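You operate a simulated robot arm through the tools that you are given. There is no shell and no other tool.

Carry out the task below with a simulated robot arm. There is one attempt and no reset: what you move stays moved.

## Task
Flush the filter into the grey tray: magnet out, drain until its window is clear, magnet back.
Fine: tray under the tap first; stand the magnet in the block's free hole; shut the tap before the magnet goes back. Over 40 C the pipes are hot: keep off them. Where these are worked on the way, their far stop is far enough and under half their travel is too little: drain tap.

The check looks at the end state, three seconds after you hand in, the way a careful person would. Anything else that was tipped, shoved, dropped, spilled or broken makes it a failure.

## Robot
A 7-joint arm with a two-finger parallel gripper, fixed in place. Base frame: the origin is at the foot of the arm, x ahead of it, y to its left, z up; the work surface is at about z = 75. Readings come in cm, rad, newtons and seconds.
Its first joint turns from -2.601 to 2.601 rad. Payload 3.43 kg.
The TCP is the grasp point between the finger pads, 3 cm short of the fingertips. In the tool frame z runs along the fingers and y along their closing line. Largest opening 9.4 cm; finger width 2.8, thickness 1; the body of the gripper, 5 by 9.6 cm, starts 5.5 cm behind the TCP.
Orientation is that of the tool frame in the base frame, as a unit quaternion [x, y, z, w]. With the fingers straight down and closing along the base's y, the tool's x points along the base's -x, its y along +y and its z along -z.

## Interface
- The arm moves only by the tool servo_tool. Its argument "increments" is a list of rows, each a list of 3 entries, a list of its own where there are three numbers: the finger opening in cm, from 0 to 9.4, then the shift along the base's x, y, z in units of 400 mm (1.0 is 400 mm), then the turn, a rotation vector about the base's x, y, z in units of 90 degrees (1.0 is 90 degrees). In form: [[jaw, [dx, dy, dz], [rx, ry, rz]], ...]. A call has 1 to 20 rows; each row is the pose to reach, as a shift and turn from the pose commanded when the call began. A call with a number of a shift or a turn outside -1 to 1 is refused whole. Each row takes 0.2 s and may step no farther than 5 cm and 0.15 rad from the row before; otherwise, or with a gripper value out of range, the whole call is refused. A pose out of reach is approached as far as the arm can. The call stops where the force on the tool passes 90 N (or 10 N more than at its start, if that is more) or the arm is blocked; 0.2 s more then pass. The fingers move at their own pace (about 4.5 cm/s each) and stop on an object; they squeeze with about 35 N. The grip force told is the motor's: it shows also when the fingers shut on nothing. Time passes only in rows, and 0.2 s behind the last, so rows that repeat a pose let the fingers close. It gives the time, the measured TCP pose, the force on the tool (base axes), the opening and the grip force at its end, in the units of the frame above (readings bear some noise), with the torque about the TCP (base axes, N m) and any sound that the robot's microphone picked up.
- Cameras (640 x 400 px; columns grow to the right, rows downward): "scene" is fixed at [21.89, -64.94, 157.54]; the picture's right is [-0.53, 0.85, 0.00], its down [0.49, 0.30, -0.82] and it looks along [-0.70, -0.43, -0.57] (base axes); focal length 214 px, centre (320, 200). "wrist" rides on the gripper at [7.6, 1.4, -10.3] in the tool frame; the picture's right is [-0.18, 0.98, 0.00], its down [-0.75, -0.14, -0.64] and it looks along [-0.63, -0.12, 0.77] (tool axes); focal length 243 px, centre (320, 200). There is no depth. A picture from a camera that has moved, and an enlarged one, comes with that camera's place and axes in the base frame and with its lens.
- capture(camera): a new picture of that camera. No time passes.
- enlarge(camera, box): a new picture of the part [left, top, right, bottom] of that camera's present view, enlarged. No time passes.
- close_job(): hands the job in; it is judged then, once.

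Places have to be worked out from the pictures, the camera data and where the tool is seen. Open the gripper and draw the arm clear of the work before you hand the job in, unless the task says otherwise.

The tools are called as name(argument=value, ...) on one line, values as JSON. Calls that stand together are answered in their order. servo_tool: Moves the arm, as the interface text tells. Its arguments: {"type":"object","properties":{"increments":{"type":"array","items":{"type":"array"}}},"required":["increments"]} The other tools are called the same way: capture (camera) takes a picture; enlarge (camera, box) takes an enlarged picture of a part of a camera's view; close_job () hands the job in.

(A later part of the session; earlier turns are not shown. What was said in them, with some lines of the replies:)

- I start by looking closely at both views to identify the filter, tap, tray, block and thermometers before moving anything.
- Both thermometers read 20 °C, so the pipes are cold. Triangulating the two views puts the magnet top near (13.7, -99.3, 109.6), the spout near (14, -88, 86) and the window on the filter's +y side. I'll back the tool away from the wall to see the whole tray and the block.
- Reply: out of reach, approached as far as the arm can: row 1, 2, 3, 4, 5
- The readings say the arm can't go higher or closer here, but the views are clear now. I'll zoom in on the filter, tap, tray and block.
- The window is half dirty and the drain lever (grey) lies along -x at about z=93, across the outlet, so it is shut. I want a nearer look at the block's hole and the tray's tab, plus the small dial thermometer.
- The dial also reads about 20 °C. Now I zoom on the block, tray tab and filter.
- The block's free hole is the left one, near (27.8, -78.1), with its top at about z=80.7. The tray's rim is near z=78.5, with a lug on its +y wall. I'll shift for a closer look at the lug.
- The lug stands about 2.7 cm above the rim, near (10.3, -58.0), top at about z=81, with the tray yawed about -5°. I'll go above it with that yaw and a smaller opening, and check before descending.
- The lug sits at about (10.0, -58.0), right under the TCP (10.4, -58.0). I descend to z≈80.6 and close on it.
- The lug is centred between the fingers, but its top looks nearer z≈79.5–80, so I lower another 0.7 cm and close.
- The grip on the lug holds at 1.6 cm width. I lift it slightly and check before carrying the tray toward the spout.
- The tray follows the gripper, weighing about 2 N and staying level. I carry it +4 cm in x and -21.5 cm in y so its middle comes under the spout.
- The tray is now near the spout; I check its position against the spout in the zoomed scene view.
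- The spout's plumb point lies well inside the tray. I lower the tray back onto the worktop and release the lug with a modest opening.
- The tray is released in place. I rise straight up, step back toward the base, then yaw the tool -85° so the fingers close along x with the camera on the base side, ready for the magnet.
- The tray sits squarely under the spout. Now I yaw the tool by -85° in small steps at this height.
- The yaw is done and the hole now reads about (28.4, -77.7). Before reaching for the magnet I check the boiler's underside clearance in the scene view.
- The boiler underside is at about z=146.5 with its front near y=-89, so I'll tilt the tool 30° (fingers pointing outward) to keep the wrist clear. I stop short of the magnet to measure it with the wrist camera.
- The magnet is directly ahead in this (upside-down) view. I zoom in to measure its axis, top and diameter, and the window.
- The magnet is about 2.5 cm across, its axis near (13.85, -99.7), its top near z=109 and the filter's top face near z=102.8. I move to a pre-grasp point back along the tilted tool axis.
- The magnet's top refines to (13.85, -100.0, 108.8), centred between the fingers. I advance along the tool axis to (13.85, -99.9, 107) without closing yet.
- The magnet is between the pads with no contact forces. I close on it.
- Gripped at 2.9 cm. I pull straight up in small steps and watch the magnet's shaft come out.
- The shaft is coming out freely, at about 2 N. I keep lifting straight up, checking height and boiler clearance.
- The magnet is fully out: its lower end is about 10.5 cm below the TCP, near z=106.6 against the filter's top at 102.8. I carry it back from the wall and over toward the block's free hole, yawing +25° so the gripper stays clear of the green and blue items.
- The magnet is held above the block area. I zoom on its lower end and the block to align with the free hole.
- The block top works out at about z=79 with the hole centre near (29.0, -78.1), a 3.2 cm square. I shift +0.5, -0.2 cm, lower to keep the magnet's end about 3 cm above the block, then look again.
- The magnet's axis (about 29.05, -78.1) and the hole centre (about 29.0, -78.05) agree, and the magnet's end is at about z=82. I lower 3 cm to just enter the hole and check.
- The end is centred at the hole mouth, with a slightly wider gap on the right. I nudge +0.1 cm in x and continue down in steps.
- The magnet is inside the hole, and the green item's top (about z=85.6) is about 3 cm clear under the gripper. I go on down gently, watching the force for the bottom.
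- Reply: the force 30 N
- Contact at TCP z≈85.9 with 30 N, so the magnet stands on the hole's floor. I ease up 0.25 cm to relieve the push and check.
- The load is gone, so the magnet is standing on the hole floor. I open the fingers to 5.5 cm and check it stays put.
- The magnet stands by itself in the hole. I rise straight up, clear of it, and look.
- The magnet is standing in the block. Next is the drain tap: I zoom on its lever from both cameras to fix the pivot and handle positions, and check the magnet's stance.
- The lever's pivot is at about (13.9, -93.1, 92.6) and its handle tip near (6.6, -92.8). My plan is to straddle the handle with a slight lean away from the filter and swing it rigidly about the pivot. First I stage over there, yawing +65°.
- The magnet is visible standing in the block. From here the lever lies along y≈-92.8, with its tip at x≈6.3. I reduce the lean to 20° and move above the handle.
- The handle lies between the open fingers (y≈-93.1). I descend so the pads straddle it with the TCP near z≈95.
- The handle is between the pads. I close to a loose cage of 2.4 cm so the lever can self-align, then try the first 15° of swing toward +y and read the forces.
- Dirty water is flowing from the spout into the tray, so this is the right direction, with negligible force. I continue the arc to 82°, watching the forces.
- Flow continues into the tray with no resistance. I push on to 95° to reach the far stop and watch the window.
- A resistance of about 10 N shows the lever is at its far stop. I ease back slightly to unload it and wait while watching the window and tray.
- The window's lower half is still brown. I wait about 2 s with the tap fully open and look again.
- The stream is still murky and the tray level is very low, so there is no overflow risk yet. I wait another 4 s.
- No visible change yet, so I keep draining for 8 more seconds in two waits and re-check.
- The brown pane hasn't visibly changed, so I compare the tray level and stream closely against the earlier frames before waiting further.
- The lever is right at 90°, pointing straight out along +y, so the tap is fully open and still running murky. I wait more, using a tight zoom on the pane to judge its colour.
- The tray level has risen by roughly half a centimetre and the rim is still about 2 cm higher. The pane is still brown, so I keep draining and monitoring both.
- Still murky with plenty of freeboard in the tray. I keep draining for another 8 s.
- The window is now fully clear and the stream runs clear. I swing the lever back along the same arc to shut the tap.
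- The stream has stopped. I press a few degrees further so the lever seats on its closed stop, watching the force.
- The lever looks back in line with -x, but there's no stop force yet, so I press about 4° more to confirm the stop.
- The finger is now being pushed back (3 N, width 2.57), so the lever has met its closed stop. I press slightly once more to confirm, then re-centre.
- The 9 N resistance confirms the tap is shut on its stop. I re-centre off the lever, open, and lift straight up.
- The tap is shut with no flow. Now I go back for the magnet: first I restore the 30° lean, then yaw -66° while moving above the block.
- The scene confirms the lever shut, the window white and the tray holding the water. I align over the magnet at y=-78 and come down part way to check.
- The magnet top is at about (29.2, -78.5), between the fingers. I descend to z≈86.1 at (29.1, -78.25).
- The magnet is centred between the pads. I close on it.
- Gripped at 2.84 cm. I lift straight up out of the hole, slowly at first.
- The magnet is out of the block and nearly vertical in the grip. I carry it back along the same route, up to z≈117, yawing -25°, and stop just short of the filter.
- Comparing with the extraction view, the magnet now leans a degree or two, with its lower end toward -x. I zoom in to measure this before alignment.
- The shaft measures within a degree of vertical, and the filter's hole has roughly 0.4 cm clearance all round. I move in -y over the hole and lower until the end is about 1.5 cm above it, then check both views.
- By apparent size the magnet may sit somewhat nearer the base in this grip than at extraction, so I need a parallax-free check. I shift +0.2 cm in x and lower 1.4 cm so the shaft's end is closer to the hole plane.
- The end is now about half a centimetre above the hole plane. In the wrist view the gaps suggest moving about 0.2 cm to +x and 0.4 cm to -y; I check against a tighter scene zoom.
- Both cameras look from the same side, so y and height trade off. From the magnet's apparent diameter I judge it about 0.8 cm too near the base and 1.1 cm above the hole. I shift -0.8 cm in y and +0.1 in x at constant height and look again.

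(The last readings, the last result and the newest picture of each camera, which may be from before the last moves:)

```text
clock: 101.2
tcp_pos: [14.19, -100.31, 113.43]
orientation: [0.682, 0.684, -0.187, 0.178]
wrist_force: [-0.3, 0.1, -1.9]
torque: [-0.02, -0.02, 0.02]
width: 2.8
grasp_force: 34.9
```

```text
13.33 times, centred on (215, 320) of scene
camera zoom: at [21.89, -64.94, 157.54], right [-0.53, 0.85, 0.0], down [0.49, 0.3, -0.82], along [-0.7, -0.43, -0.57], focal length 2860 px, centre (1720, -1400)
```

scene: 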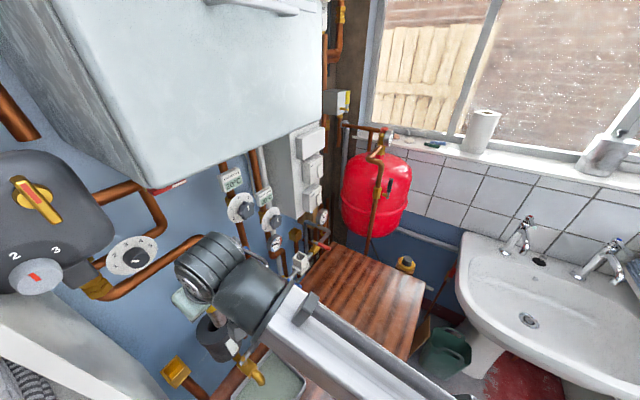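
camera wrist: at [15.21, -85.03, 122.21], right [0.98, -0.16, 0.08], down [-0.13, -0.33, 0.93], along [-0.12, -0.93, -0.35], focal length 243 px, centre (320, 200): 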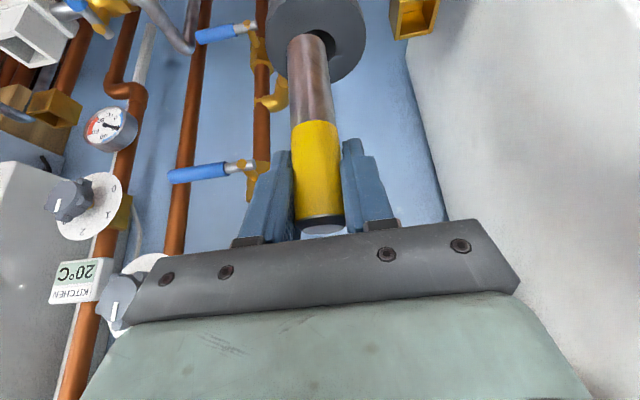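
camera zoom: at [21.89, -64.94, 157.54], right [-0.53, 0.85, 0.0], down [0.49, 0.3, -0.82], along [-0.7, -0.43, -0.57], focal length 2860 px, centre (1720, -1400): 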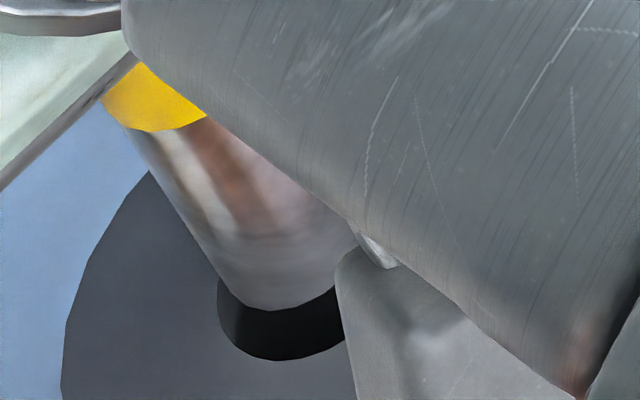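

Laterally the shaft now projects onto the hole's centre. I lower 0.9 cm and re-check the gaps and forces.

servo_tool(increments=[[0, [0, 0, -0.01], [0, 0, 0]], [0, [0, 0, -0.0225], [0, 0, 0]], [0, [0, 0, -0.0225], [0, 0, 0]]])

enlarge(camera="wrist", box=[280, 15, 350, 65])

enlarge(camera="scene", box=[195, 305, 235, 335])

```text
clock: 102.0
tcp_pos: [14.01, -100.41, 112.51]
orientation: [0.681, 0.685, -0.188, 0.178]
wrist_force: [0.2, 0.0, -2.6]
torque: [-0.01, 0.01, 0.01]
width: 2.8
grasp_force: 35.4
```

```text
8.00 times, centred on (315, 40) of wrist
camera zoom: at [15.67, -88.63, 117.58], right [0.98, -0.16, 0.08], down [-0.13, -0.33, 0.93], along [-0.12, -0.93, -0.35], focal length 1941 px, centre (360, 1480)
```

zoom: 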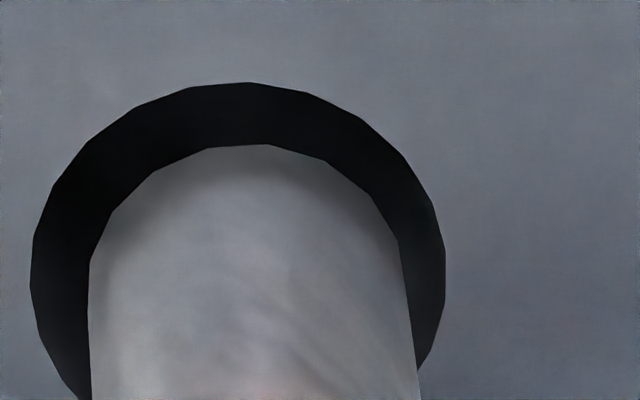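

```text
13.33 times, centred on (215, 320) of scene
camera zoom: at [21.89, -64.94, 157.54], right [-0.53, 0.85, 0.0], down [0.49, 0.3, -0.82], along [-0.7, -0.43, -0.57], focal length 2860 px, centre (1720, -1400)
```

zoom: 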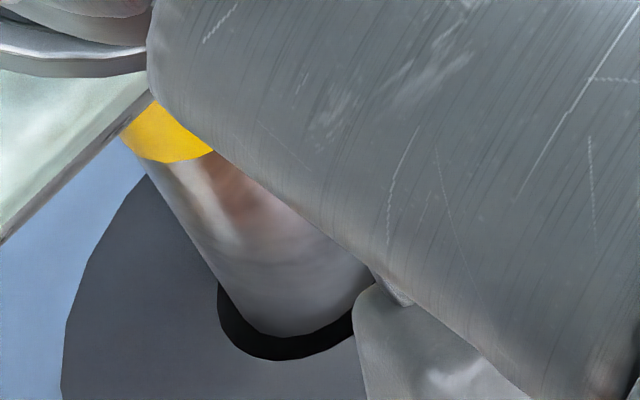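

The shaft end is nearly at the hole plane with a gap all round. I nudge -0.1 cm in x and lower 0.6 cm, watching for contact.

servo_tool(increments=[[0, [-0.0025, 0, -0.0075], [0, 0, 0]], [0, [-0.0025, 0, -0.015], [0, 0, 0]], [0, [-0.0025, 0, -0.015], [0, 0, 0]]])

enlarge(camera="wrist", box=[280, 15, 350, 65])

enlarge(camera="scene", box=[195, 305, 235, 335])

```text
clock: 102.8
tcp_pos: [14.07, -100.41, 111.9]
orientation: [0.682, 0.685, -0.187, 0.178]
wrist_force: [0.4, -0.3, -1.5]
torque: [0.01, 0.02, -0.06]
width: 2.79
grasp_force: 34.8
```

```text
8.00 times, centred on (315, 40) of wrist
camera zoom: at [15.56, -88.61, 116.98], right [0.98, -0.16, 0.08], down [-0.13, -0.33, 0.93], along [-0.12, -0.93, -0.35], focal length 1941 px, centre (360, 1480)
```

zoom: 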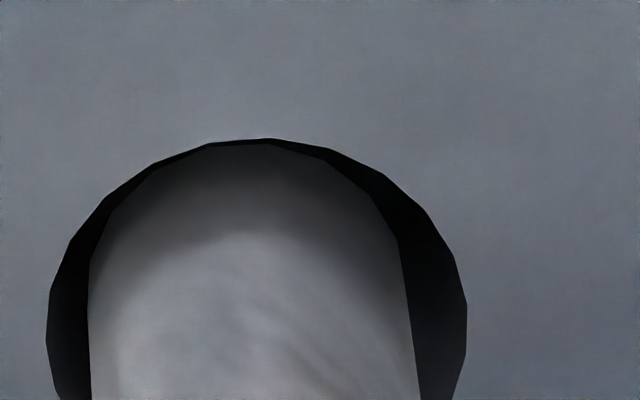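

```text
13.33 times, centred on (215, 320) of scene
camera zoom: at [21.89, -64.94, 157.54], right [-0.53, 0.85, 0.0], down [0.49, 0.3, -0.82], along [-0.7, -0.43, -0.57], focal length 2860 px, centre (1720, -1400)
```

zoom: 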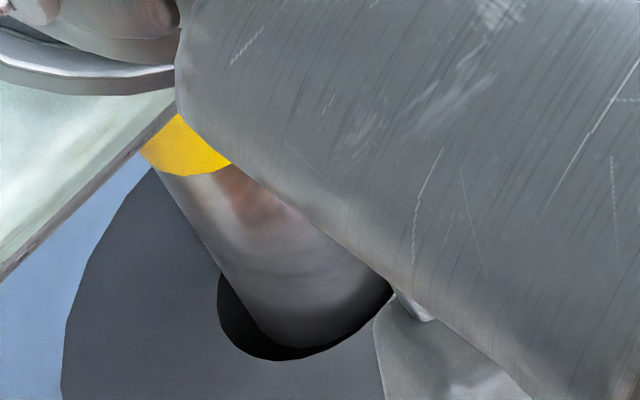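

No contact force, and the shaft's end is darkening in the hole's shadow, so it is entering. I continue down 1 cm with a slight -0.1 cm in y.

servo_tool(increments=[[0, [0, -0.0025, -0.0075], [0, 0, 0]], [0, [0, -0.0025, -0.0175], [0, 0, 0]], [0, [0, -0.0025, -0.025], [0, 0, 0]], [0, [0, -0.0025, -0.025], [0, 0, 0]]])

enlarge(camera="wrist", box=[260, 0, 380, 90])

enlarge(camera="scene", box=[195, 305, 235, 335])

```text
clock: 103.8
tcp_pos: [14.01, -100.52, 110.96]
orientation: [0.682, 0.684, -0.188, 0.179]
wrist_force: [0.4, -0.5, -1.4]
torque: [-0.02, 0.01, 0.01]
width: 2.78
grasp_force: 35.1
```

```text
4.44 times, centred on (320, 45) of wrist
camera zoom: at [15.54, -88.71, 115.94], right [0.98, -0.16, 0.08], down [-0.13, -0.33, 0.93], along [-0.12, -0.93, -0.35], focal length 1078 px, centre (320, 889)
```

zoom: 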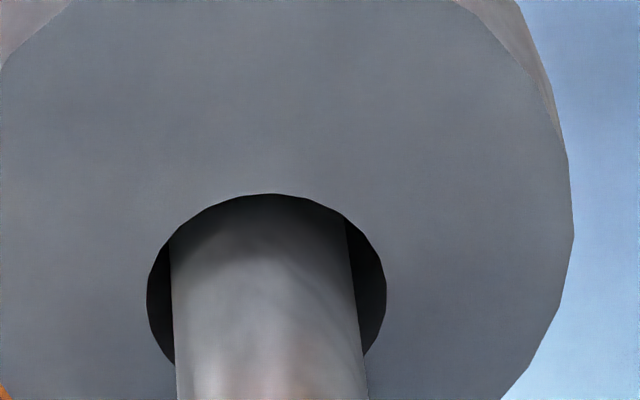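

```text
13.33 times, centred on (215, 320) of scene
camera zoom: at [21.89, -64.94, 157.54], right [-0.53, 0.85, 0.0], down [0.49, 0.3, -0.82], along [-0.7, -0.43, -0.57], focal length 2860 px, centre (1720, -1400)
```

zoom: 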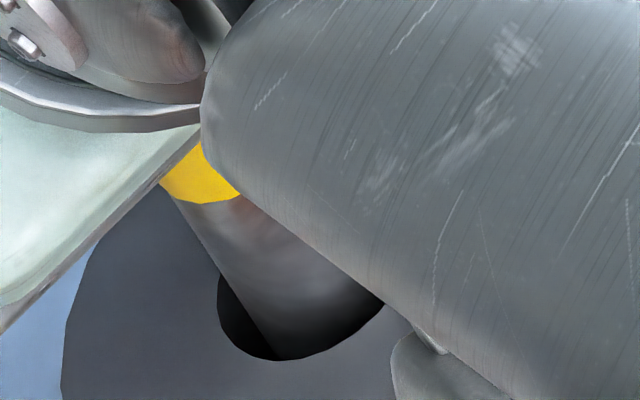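

The shaft is inside the hole and centred (near rim now hides its end). I lower further in steps, watching forces.

servo_tool(increments=[[0, [0, 0, -0.0125], [0, 0, 0]], [0, [0, 0, -0.025], [0, 0, 0]], [0, [0, 0, -0.0375], [0, 0, 0]], [0, [0, 0, -0.05], [0, 0, 0]], [0, [0, 0, -0.05], [0, 0, 0]]])

capture(camera="wrist")

enlarge(camera="wrist", box=[250, 40, 390, 240])

```text
clock: 105.0
tcp_pos: [14.0, -100.4, 108.92]
orientation: [0.681, 0.685, -0.188, 0.179]
wrist_force: [0.3, -0.4, -0.5]
torque: [0.0, 0.01, 0.0]
width: 2.78
grasp_force: 35.0
```

```text
taken
camera wrist: at [15.54, -88.7, 113.99], right [0.98, -0.16, 0.08], down [-0.13, -0.33, 0.93], along [-0.12, -0.93, -0.35], focal length 243 px, centre (320, 200)
```

wrist: 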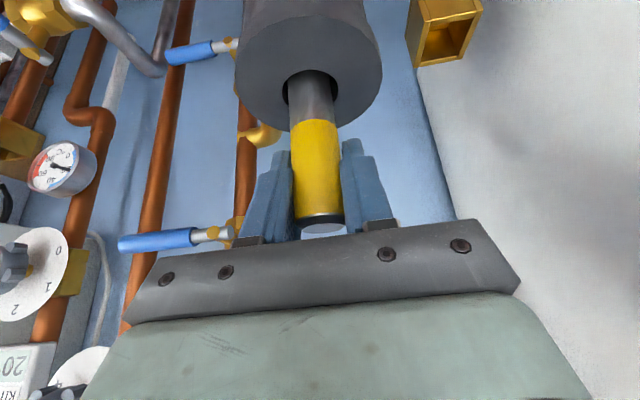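

```text
2.00 times, centred on (320, 140) of wrist
camera zoom: at [15.54, -88.7, 113.99], right [0.98, -0.16, 0.08], down [-0.13, -0.33, 0.93], along [-0.12, -0.93, -0.35], focal length 485 px, centre (320, 320)
```

zoom: 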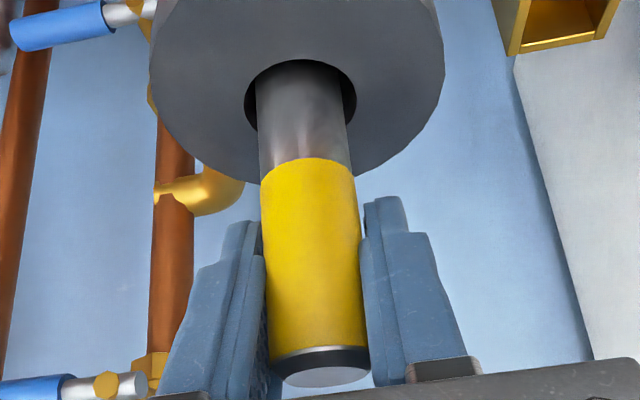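

About 2.5 cm of shaft remains visible. I lower another 1.5 cm, then finish in small steps because the fingertips will come close to the filter's top face.

servo_tool(increments=[[0, [0, 0, -0.0125], [0, 0, 0]], [0, [0, 0, -0.025], [0, 0, 0]], [0, [0, 0, -0.0375], [0, 0, 0]], [0, [0, 0, -0.0375], [0, 0, 0]]])

enlarge(camera="wrist", box=[250, 40, 390, 240])

```text
clock: 106.0
tcp_pos: [14.0, -100.4, 107.54]
orientation: [0.682, 0.684, -0.187, 0.178]
wrist_force: [1.0, 0.2, -1.3]
torque: [-0.01, -0.02, 0.03]
width: 2.79
grasp_force: 35.0
```

```text
2.00 times, centred on (320, 140) of wrist
camera zoom: at [15.59, -88.71, 112.48], right [0.98, -0.16, 0.08], down [-0.13, -0.33, 0.93], along [-0.12, -0.93, -0.35], focal length 485 px, centre (320, 320)
```

zoom: 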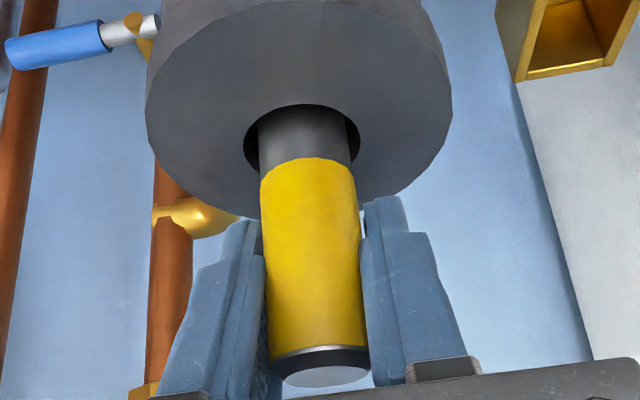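

About 0.8–1 cm remains. I lower in 0.25 cm steps and read the force.

servo_tool(increments=[[0, [0, 0, -0.00625], [0, 0, 0]], [0, [0, 0, -0.0125], [0, 0, 0]], [0, [0, 0, -0.0125], [0, 0, 0]]])

enlarge(camera="wrist", box=[250, 40, 390, 240])

```text
clock: 106.8
tcp_pos: [14.02, -100.45, 107.11]
orientation: [0.682, 0.684, -0.188, 0.178]
wrist_force: [-0.8, -0.3, -1.5]
torque: [-0.03, 0.05, 0.0]
width: 2.78
grasp_force: 35.3
```

```text
2.00 times, centred on (320, 140) of wrist
camera zoom: at [15.56, -88.73, 111.99], right [0.98, -0.16, 0.08], down [-0.13, -0.33, 0.93], along [-0.12, -0.93, -0.35], focal length 485 px, centre (320, 320)
```

zoom: 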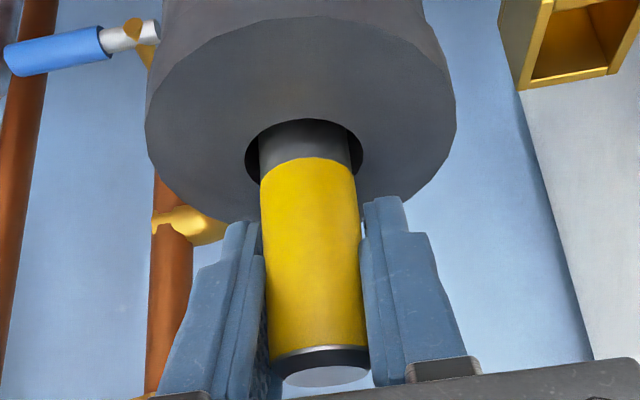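

Only about 0.3 cm more than the original seating is showing. I lower 0.3 cm and check for the seat.

servo_tool(increments=[[0, [0, 0, -0.004], [0, 0, 0]], [0, [0, 0, -0.0075], [0, 0, 0]], [0, [0, 0, -0.0075], [0, 0, 0]]])

enlarge(camera="wrist", box=[250, 40, 390, 240])

```text
clock: 107.6
tcp_pos: [14.0, -100.45, 106.68]
orientation: [0.682, 0.685, -0.187, 0.178]
wrist_force: [0.2, 1.2, -0.2]
torque: [0.02, -0.02, 0.0]
width: 2.82
grasp_force: 34.7
```

```text
2.00 times, centred on (320, 140) of wrist
camera zoom: at [15.55, -88.73, 111.72], right [0.98, -0.16, 0.08], down [-0.13, -0.33, 0.93], along [-0.12, -0.93, -0.35], focal length 485 px, centre (320, 320)
```

zoom: 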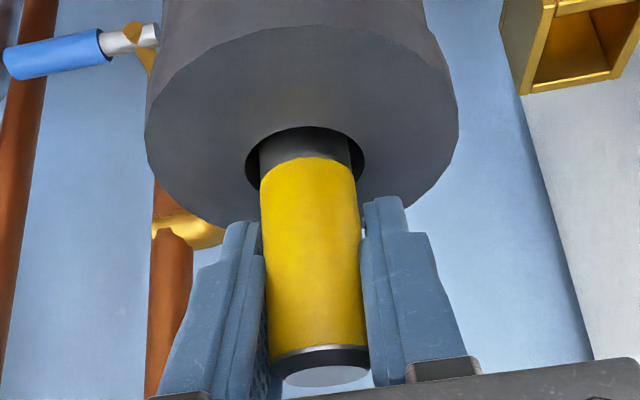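

This matches the original exposure but there's no clear seat force yet. I press down in 0.15 cm steps to find it.

servo_tool(increments=[[0, [0, 0, -0.004], [0, 0, 0]], [0, [0, 0, -0.004], [0, 0, 0]]])

```text
clock: 108.2
tcp_pos: [14.07, -100.39, 106.67]
orientation: [0.681, 0.684, -0.189, 0.18]
wrist_force: [0.3, 1.1, 14.5]
torque: [0.29, -0.11, -0.05]
width: 2.76
grasp_force: 34.7
```

A seat force of 14.5 N at the original exposure means the magnet is home. I relieve the push by 0.1 cm and open the fingers.

servo_tool(increments=[[0, [0, 0, 0.003], [0, 0, 0]], [0, [0, 0, 0.003], [0, 0, 0]], [3.4, [0, 0, 0.003], [0, 0, 0]], [4.2, [0, 0, 0.003], [0, 0, 0]], [5.2, [0, 0, 0.003], [0, 0, 0]], [6, [0, 0, 0.003], [0, 0, 0]], [6, [0, 0, 0.003], [0, 0, 0]]])

capture(camera="wrist")

enlarge(camera="wrist", box=[250, 40, 390, 240])

```text
clock: 109.8
tcp_pos: [14.13, -100.47, 106.67]
orientation: [0.682, 0.684, -0.186, 0.178]
wrist_force: [-0.5, -0.2, 1.0]
torque: [-0.02, -0.03, 0.0]
width: 5.97
grasp_force: 0.1
```

```text
taken
camera wrist: at [15.53, -88.74, 111.66], right [0.98, -0.16, 0.08], down [-0.13, -0.33, 0.93], along [-0.12, -0.93, -0.35], focal length 243 px, centre (320, 200)
```

wrist: 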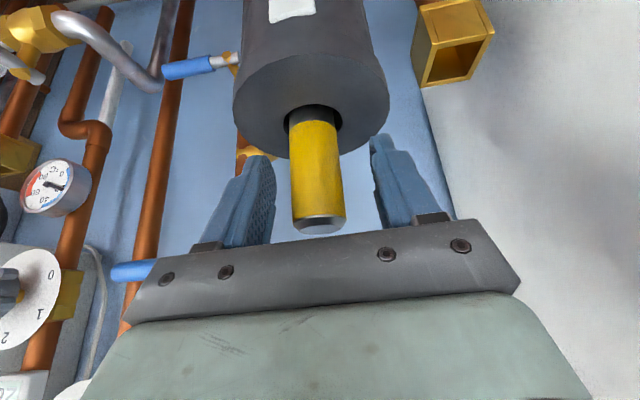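

```text
2.00 times, centred on (320, 140) of wrist
camera zoom: at [15.53, -88.74, 111.66], right [0.98, -0.16, 0.08], down [-0.13, -0.33, 0.93], along [-0.12, -0.93, -0.35], focal length 485 px, centre (320, 320)
```

zoom: 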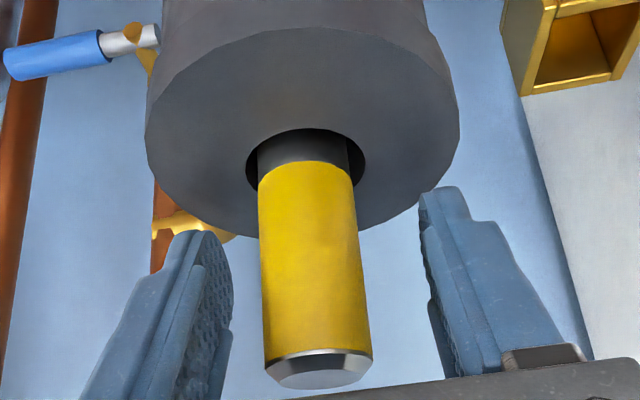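

The magnet stands in the filter. I back out along the tool axis and then away from the wall to inspect everything.

servo_tool(increments=[[6, [0, 0.0125, 0.0217], [0, 0, 0]], [6, [0, 0.0375, 0.065], [0, 0, 0]], [6, [0, 0.075, 0.13], [0, 0, 0]], [6, [0, 0.12, 0.2], [0, 0, 0]], [6, [0, 0.21, 0.21], [0, 0, 0]], [6, [0, 0.3, 0.21], [0, 0, 0]], [6, [0, 0.3, 0.21], [0, 0, 0]]])

capture(camera="wrist")

enlarge(camera="scene", box=[180, 290, 320, 400])

```text
clock: 111.4
tcp_pos: [14.07, -88.38, 114.86]
orientation: [0.682, 0.684, -0.187, 0.179]
wrist_force: [-0.5, 0.0, -0.6]
torque: [0.0, -0.02, 0.02]
width: 6.03
grasp_force: 0.1
```

```text
taken
camera wrist: at [15.61, -76.65, 119.99], right [0.98, -0.16, 0.08], down [-0.13, -0.33, 0.93], along [-0.12, -0.93, -0.35], focal length 243 px, centre (320, 200)
```

wrist: 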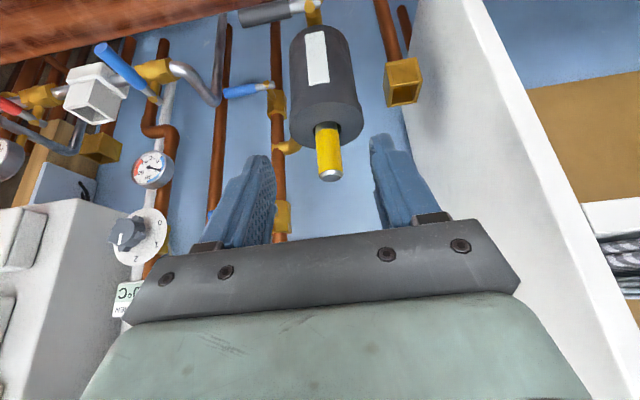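

```text
3.64 times, centred on (250, 345) of scene
camera zoom: at [21.89, -64.94, 157.54], right [-0.53, 0.85, 0.0], down [0.49, 0.3, -0.82], along [-0.7, -0.43, -0.57], focal length 780 px, centre (574, -327)
```

zoom: 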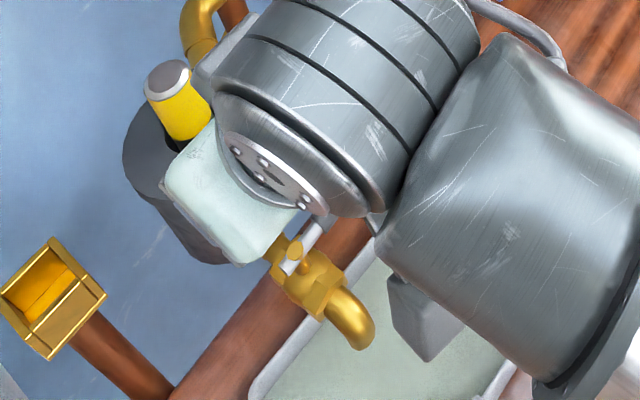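

I compare the magnet's seating with the original in a tight zoom.

enlarge(camera="wrist", box=[290, 110, 370, 200])

enlarge(camera="wrist", box=[230, 0, 390, 190])

```text
4.44 times, centred on (330, 155) of wrist
camera zoom: at [15.61, -76.65, 119.99], right [0.98, -0.16, 0.08], down [-0.13, -0.33, 0.93], along [-0.12, -0.93, -0.35], focal length 1078 px, centre (276, 400)
```

zoom: 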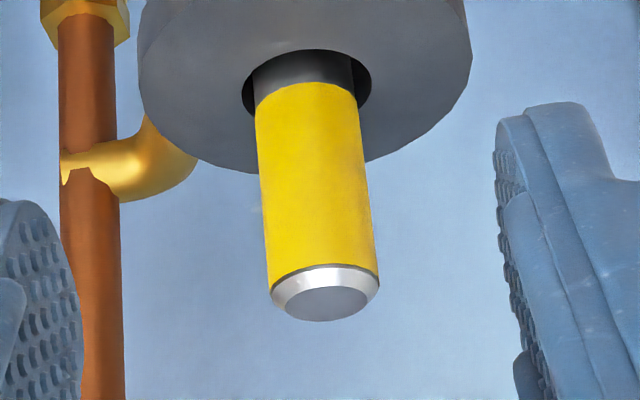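

```text
2.11 times, centred on (310, 95) of wrist
camera zoom: at [15.61, -76.65, 119.99], right [0.98, -0.16, 0.08], down [-0.13, -0.33, 0.93], along [-0.12, -0.93, -0.35], focal length 511 px, centre (341, 421)
```

zoom: 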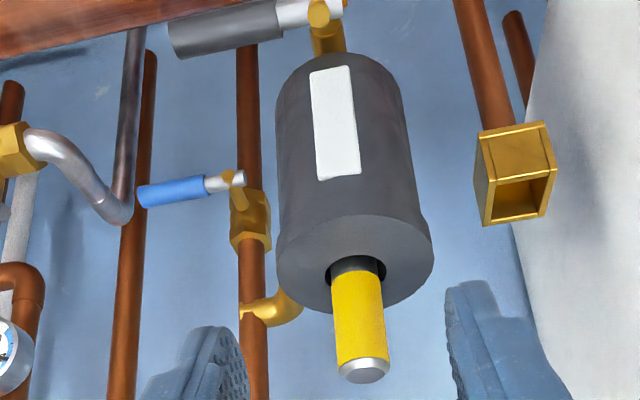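

The magnet's top is at z≈108.9, the same as at the start, with the same collar exposed, so it is fully seated. I draw the arm well back from the work and take a final look.

servo_tool(increments=[[6, [0, 0.08, 0], [0.05, 0, 0]], [7, [0, 0.16, -0.02], [0.12, 0, 0]], [8, [0, 0.24, -0.05], [0.19, 0, 0]], [9, [0, 0.32, -0.08], [0.26, 0, 0]], [9, [0, 0.4, -0.1], [0.333, 0, 0]], [9, [0, 0.45, -0.1], [0.333, 0, 0]], [9, [0, 0.45, -0.1], [0.333, 0, 0]]])

capture(camera="scene")

capture(camera="wrist")

enlarge(camera="scene", box=[180, 290, 320, 400])

```text
clock: 113.0
tcp_pos: [14.12, -70.29, 111.03]
orientation: [0.705, 0.71, -0.003, -0.004]
wrist_force: [-0.7, 0.4, -0.9]
torque: [0.0, 0.04, 0.0]
width: 9.0
grasp_force: 0.0
```

```text
taken
```

scene: 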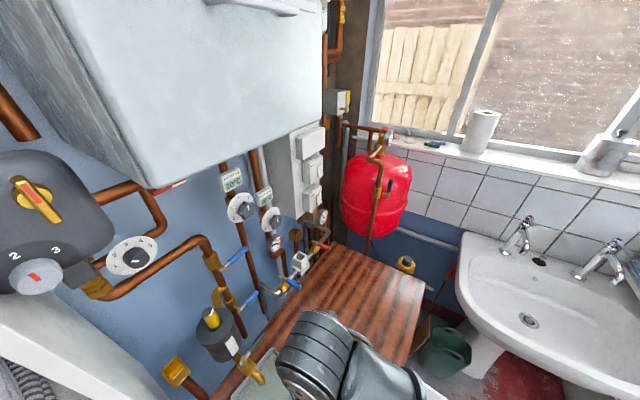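

```text
taken
camera wrist: at [15.59, -62.73, 121.26], right [0.98, -0.18, -0.01], down [-0.13, -0.75, 0.64], along [-0.12, -0.63, -0.77], focal length 243 px, centre (320, 200)
```

wrist: 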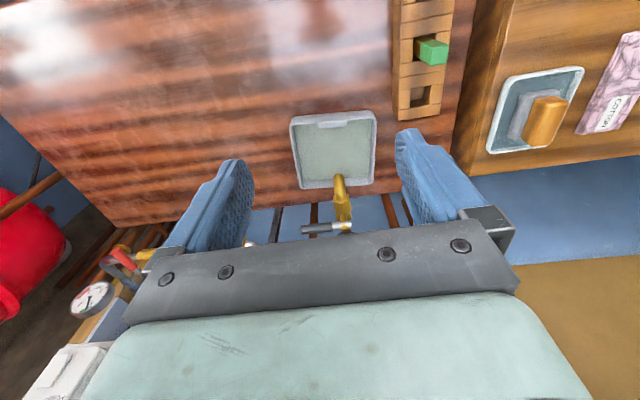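

```text
3.64 times, centred on (250, 345) of scene
camera zoom: at [21.89, -64.94, 157.54], right [-0.53, 0.85, 0.0], down [0.49, 0.3, -0.82], along [-0.7, -0.43, -0.57], focal length 780 px, centre (574, -327)
```

zoom: 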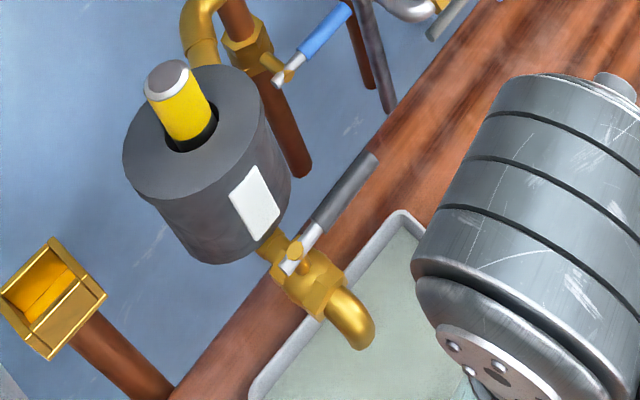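

The magnet is back, the window is clear, the lever is shut with a dry spout, and the tray holds the water. One last zoom to check for spills and that the block's other items are undisturbed.

enlarge(camera="wrist", box=[260, 0, 480, 240])

```text
1.67 times, centred on (370, 120) of wrist
camera zoom: at [15.59, -62.73, 121.26], right [0.98, -0.18, -0.01], down [-0.13, -0.75, 0.64], along [-0.12, -0.63, -0.77], focal length 404 px, centre (237, 333)
```

zoom: 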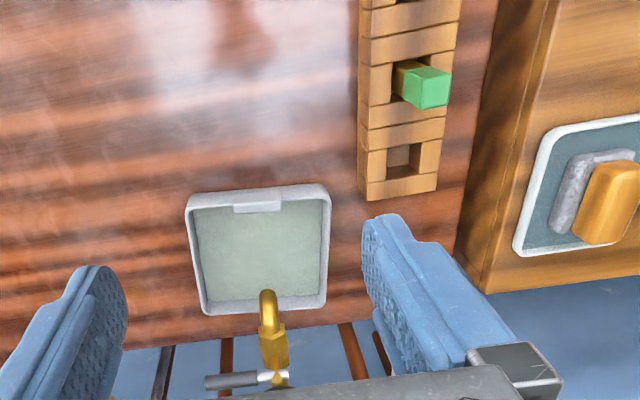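

No spill is visible around the tray, the block and its green item are undisturbed, the gripper is open and the arm is clear of the work. I hand the job in.

close_job()

```text
The job is handed in.
```

The filter is flushed: its window is clear, the tap is shut and the magnet is back in. I've handed the job in; no result has come back yet.

- **Pipes:** the two thermometers I could read and the dial all showed about 20 °C, so nothing was hot.
- **Tray:** it went under the tap first, and all the water drained into it. I saw no spill around it at the end.
- **Magnet:** it stood in the block's free hole while the filter drained. It is back in the filter at its original height, with the same amount showing as before.
- **Drain tap:** I opened it to its far stop. After about 40 seconds the stream and the window were clear, and I closed it against its stop before the magnet went back. The spout was dry afterwards.
- **Block:** the green item is undisturbed. The blue item was out of frame in the final picture; it was standing normally when last seen, before I took the magnet back out of the block.

The tray is still under the tap, full of the drained water. The gripper is open and the arm is clear of the work.
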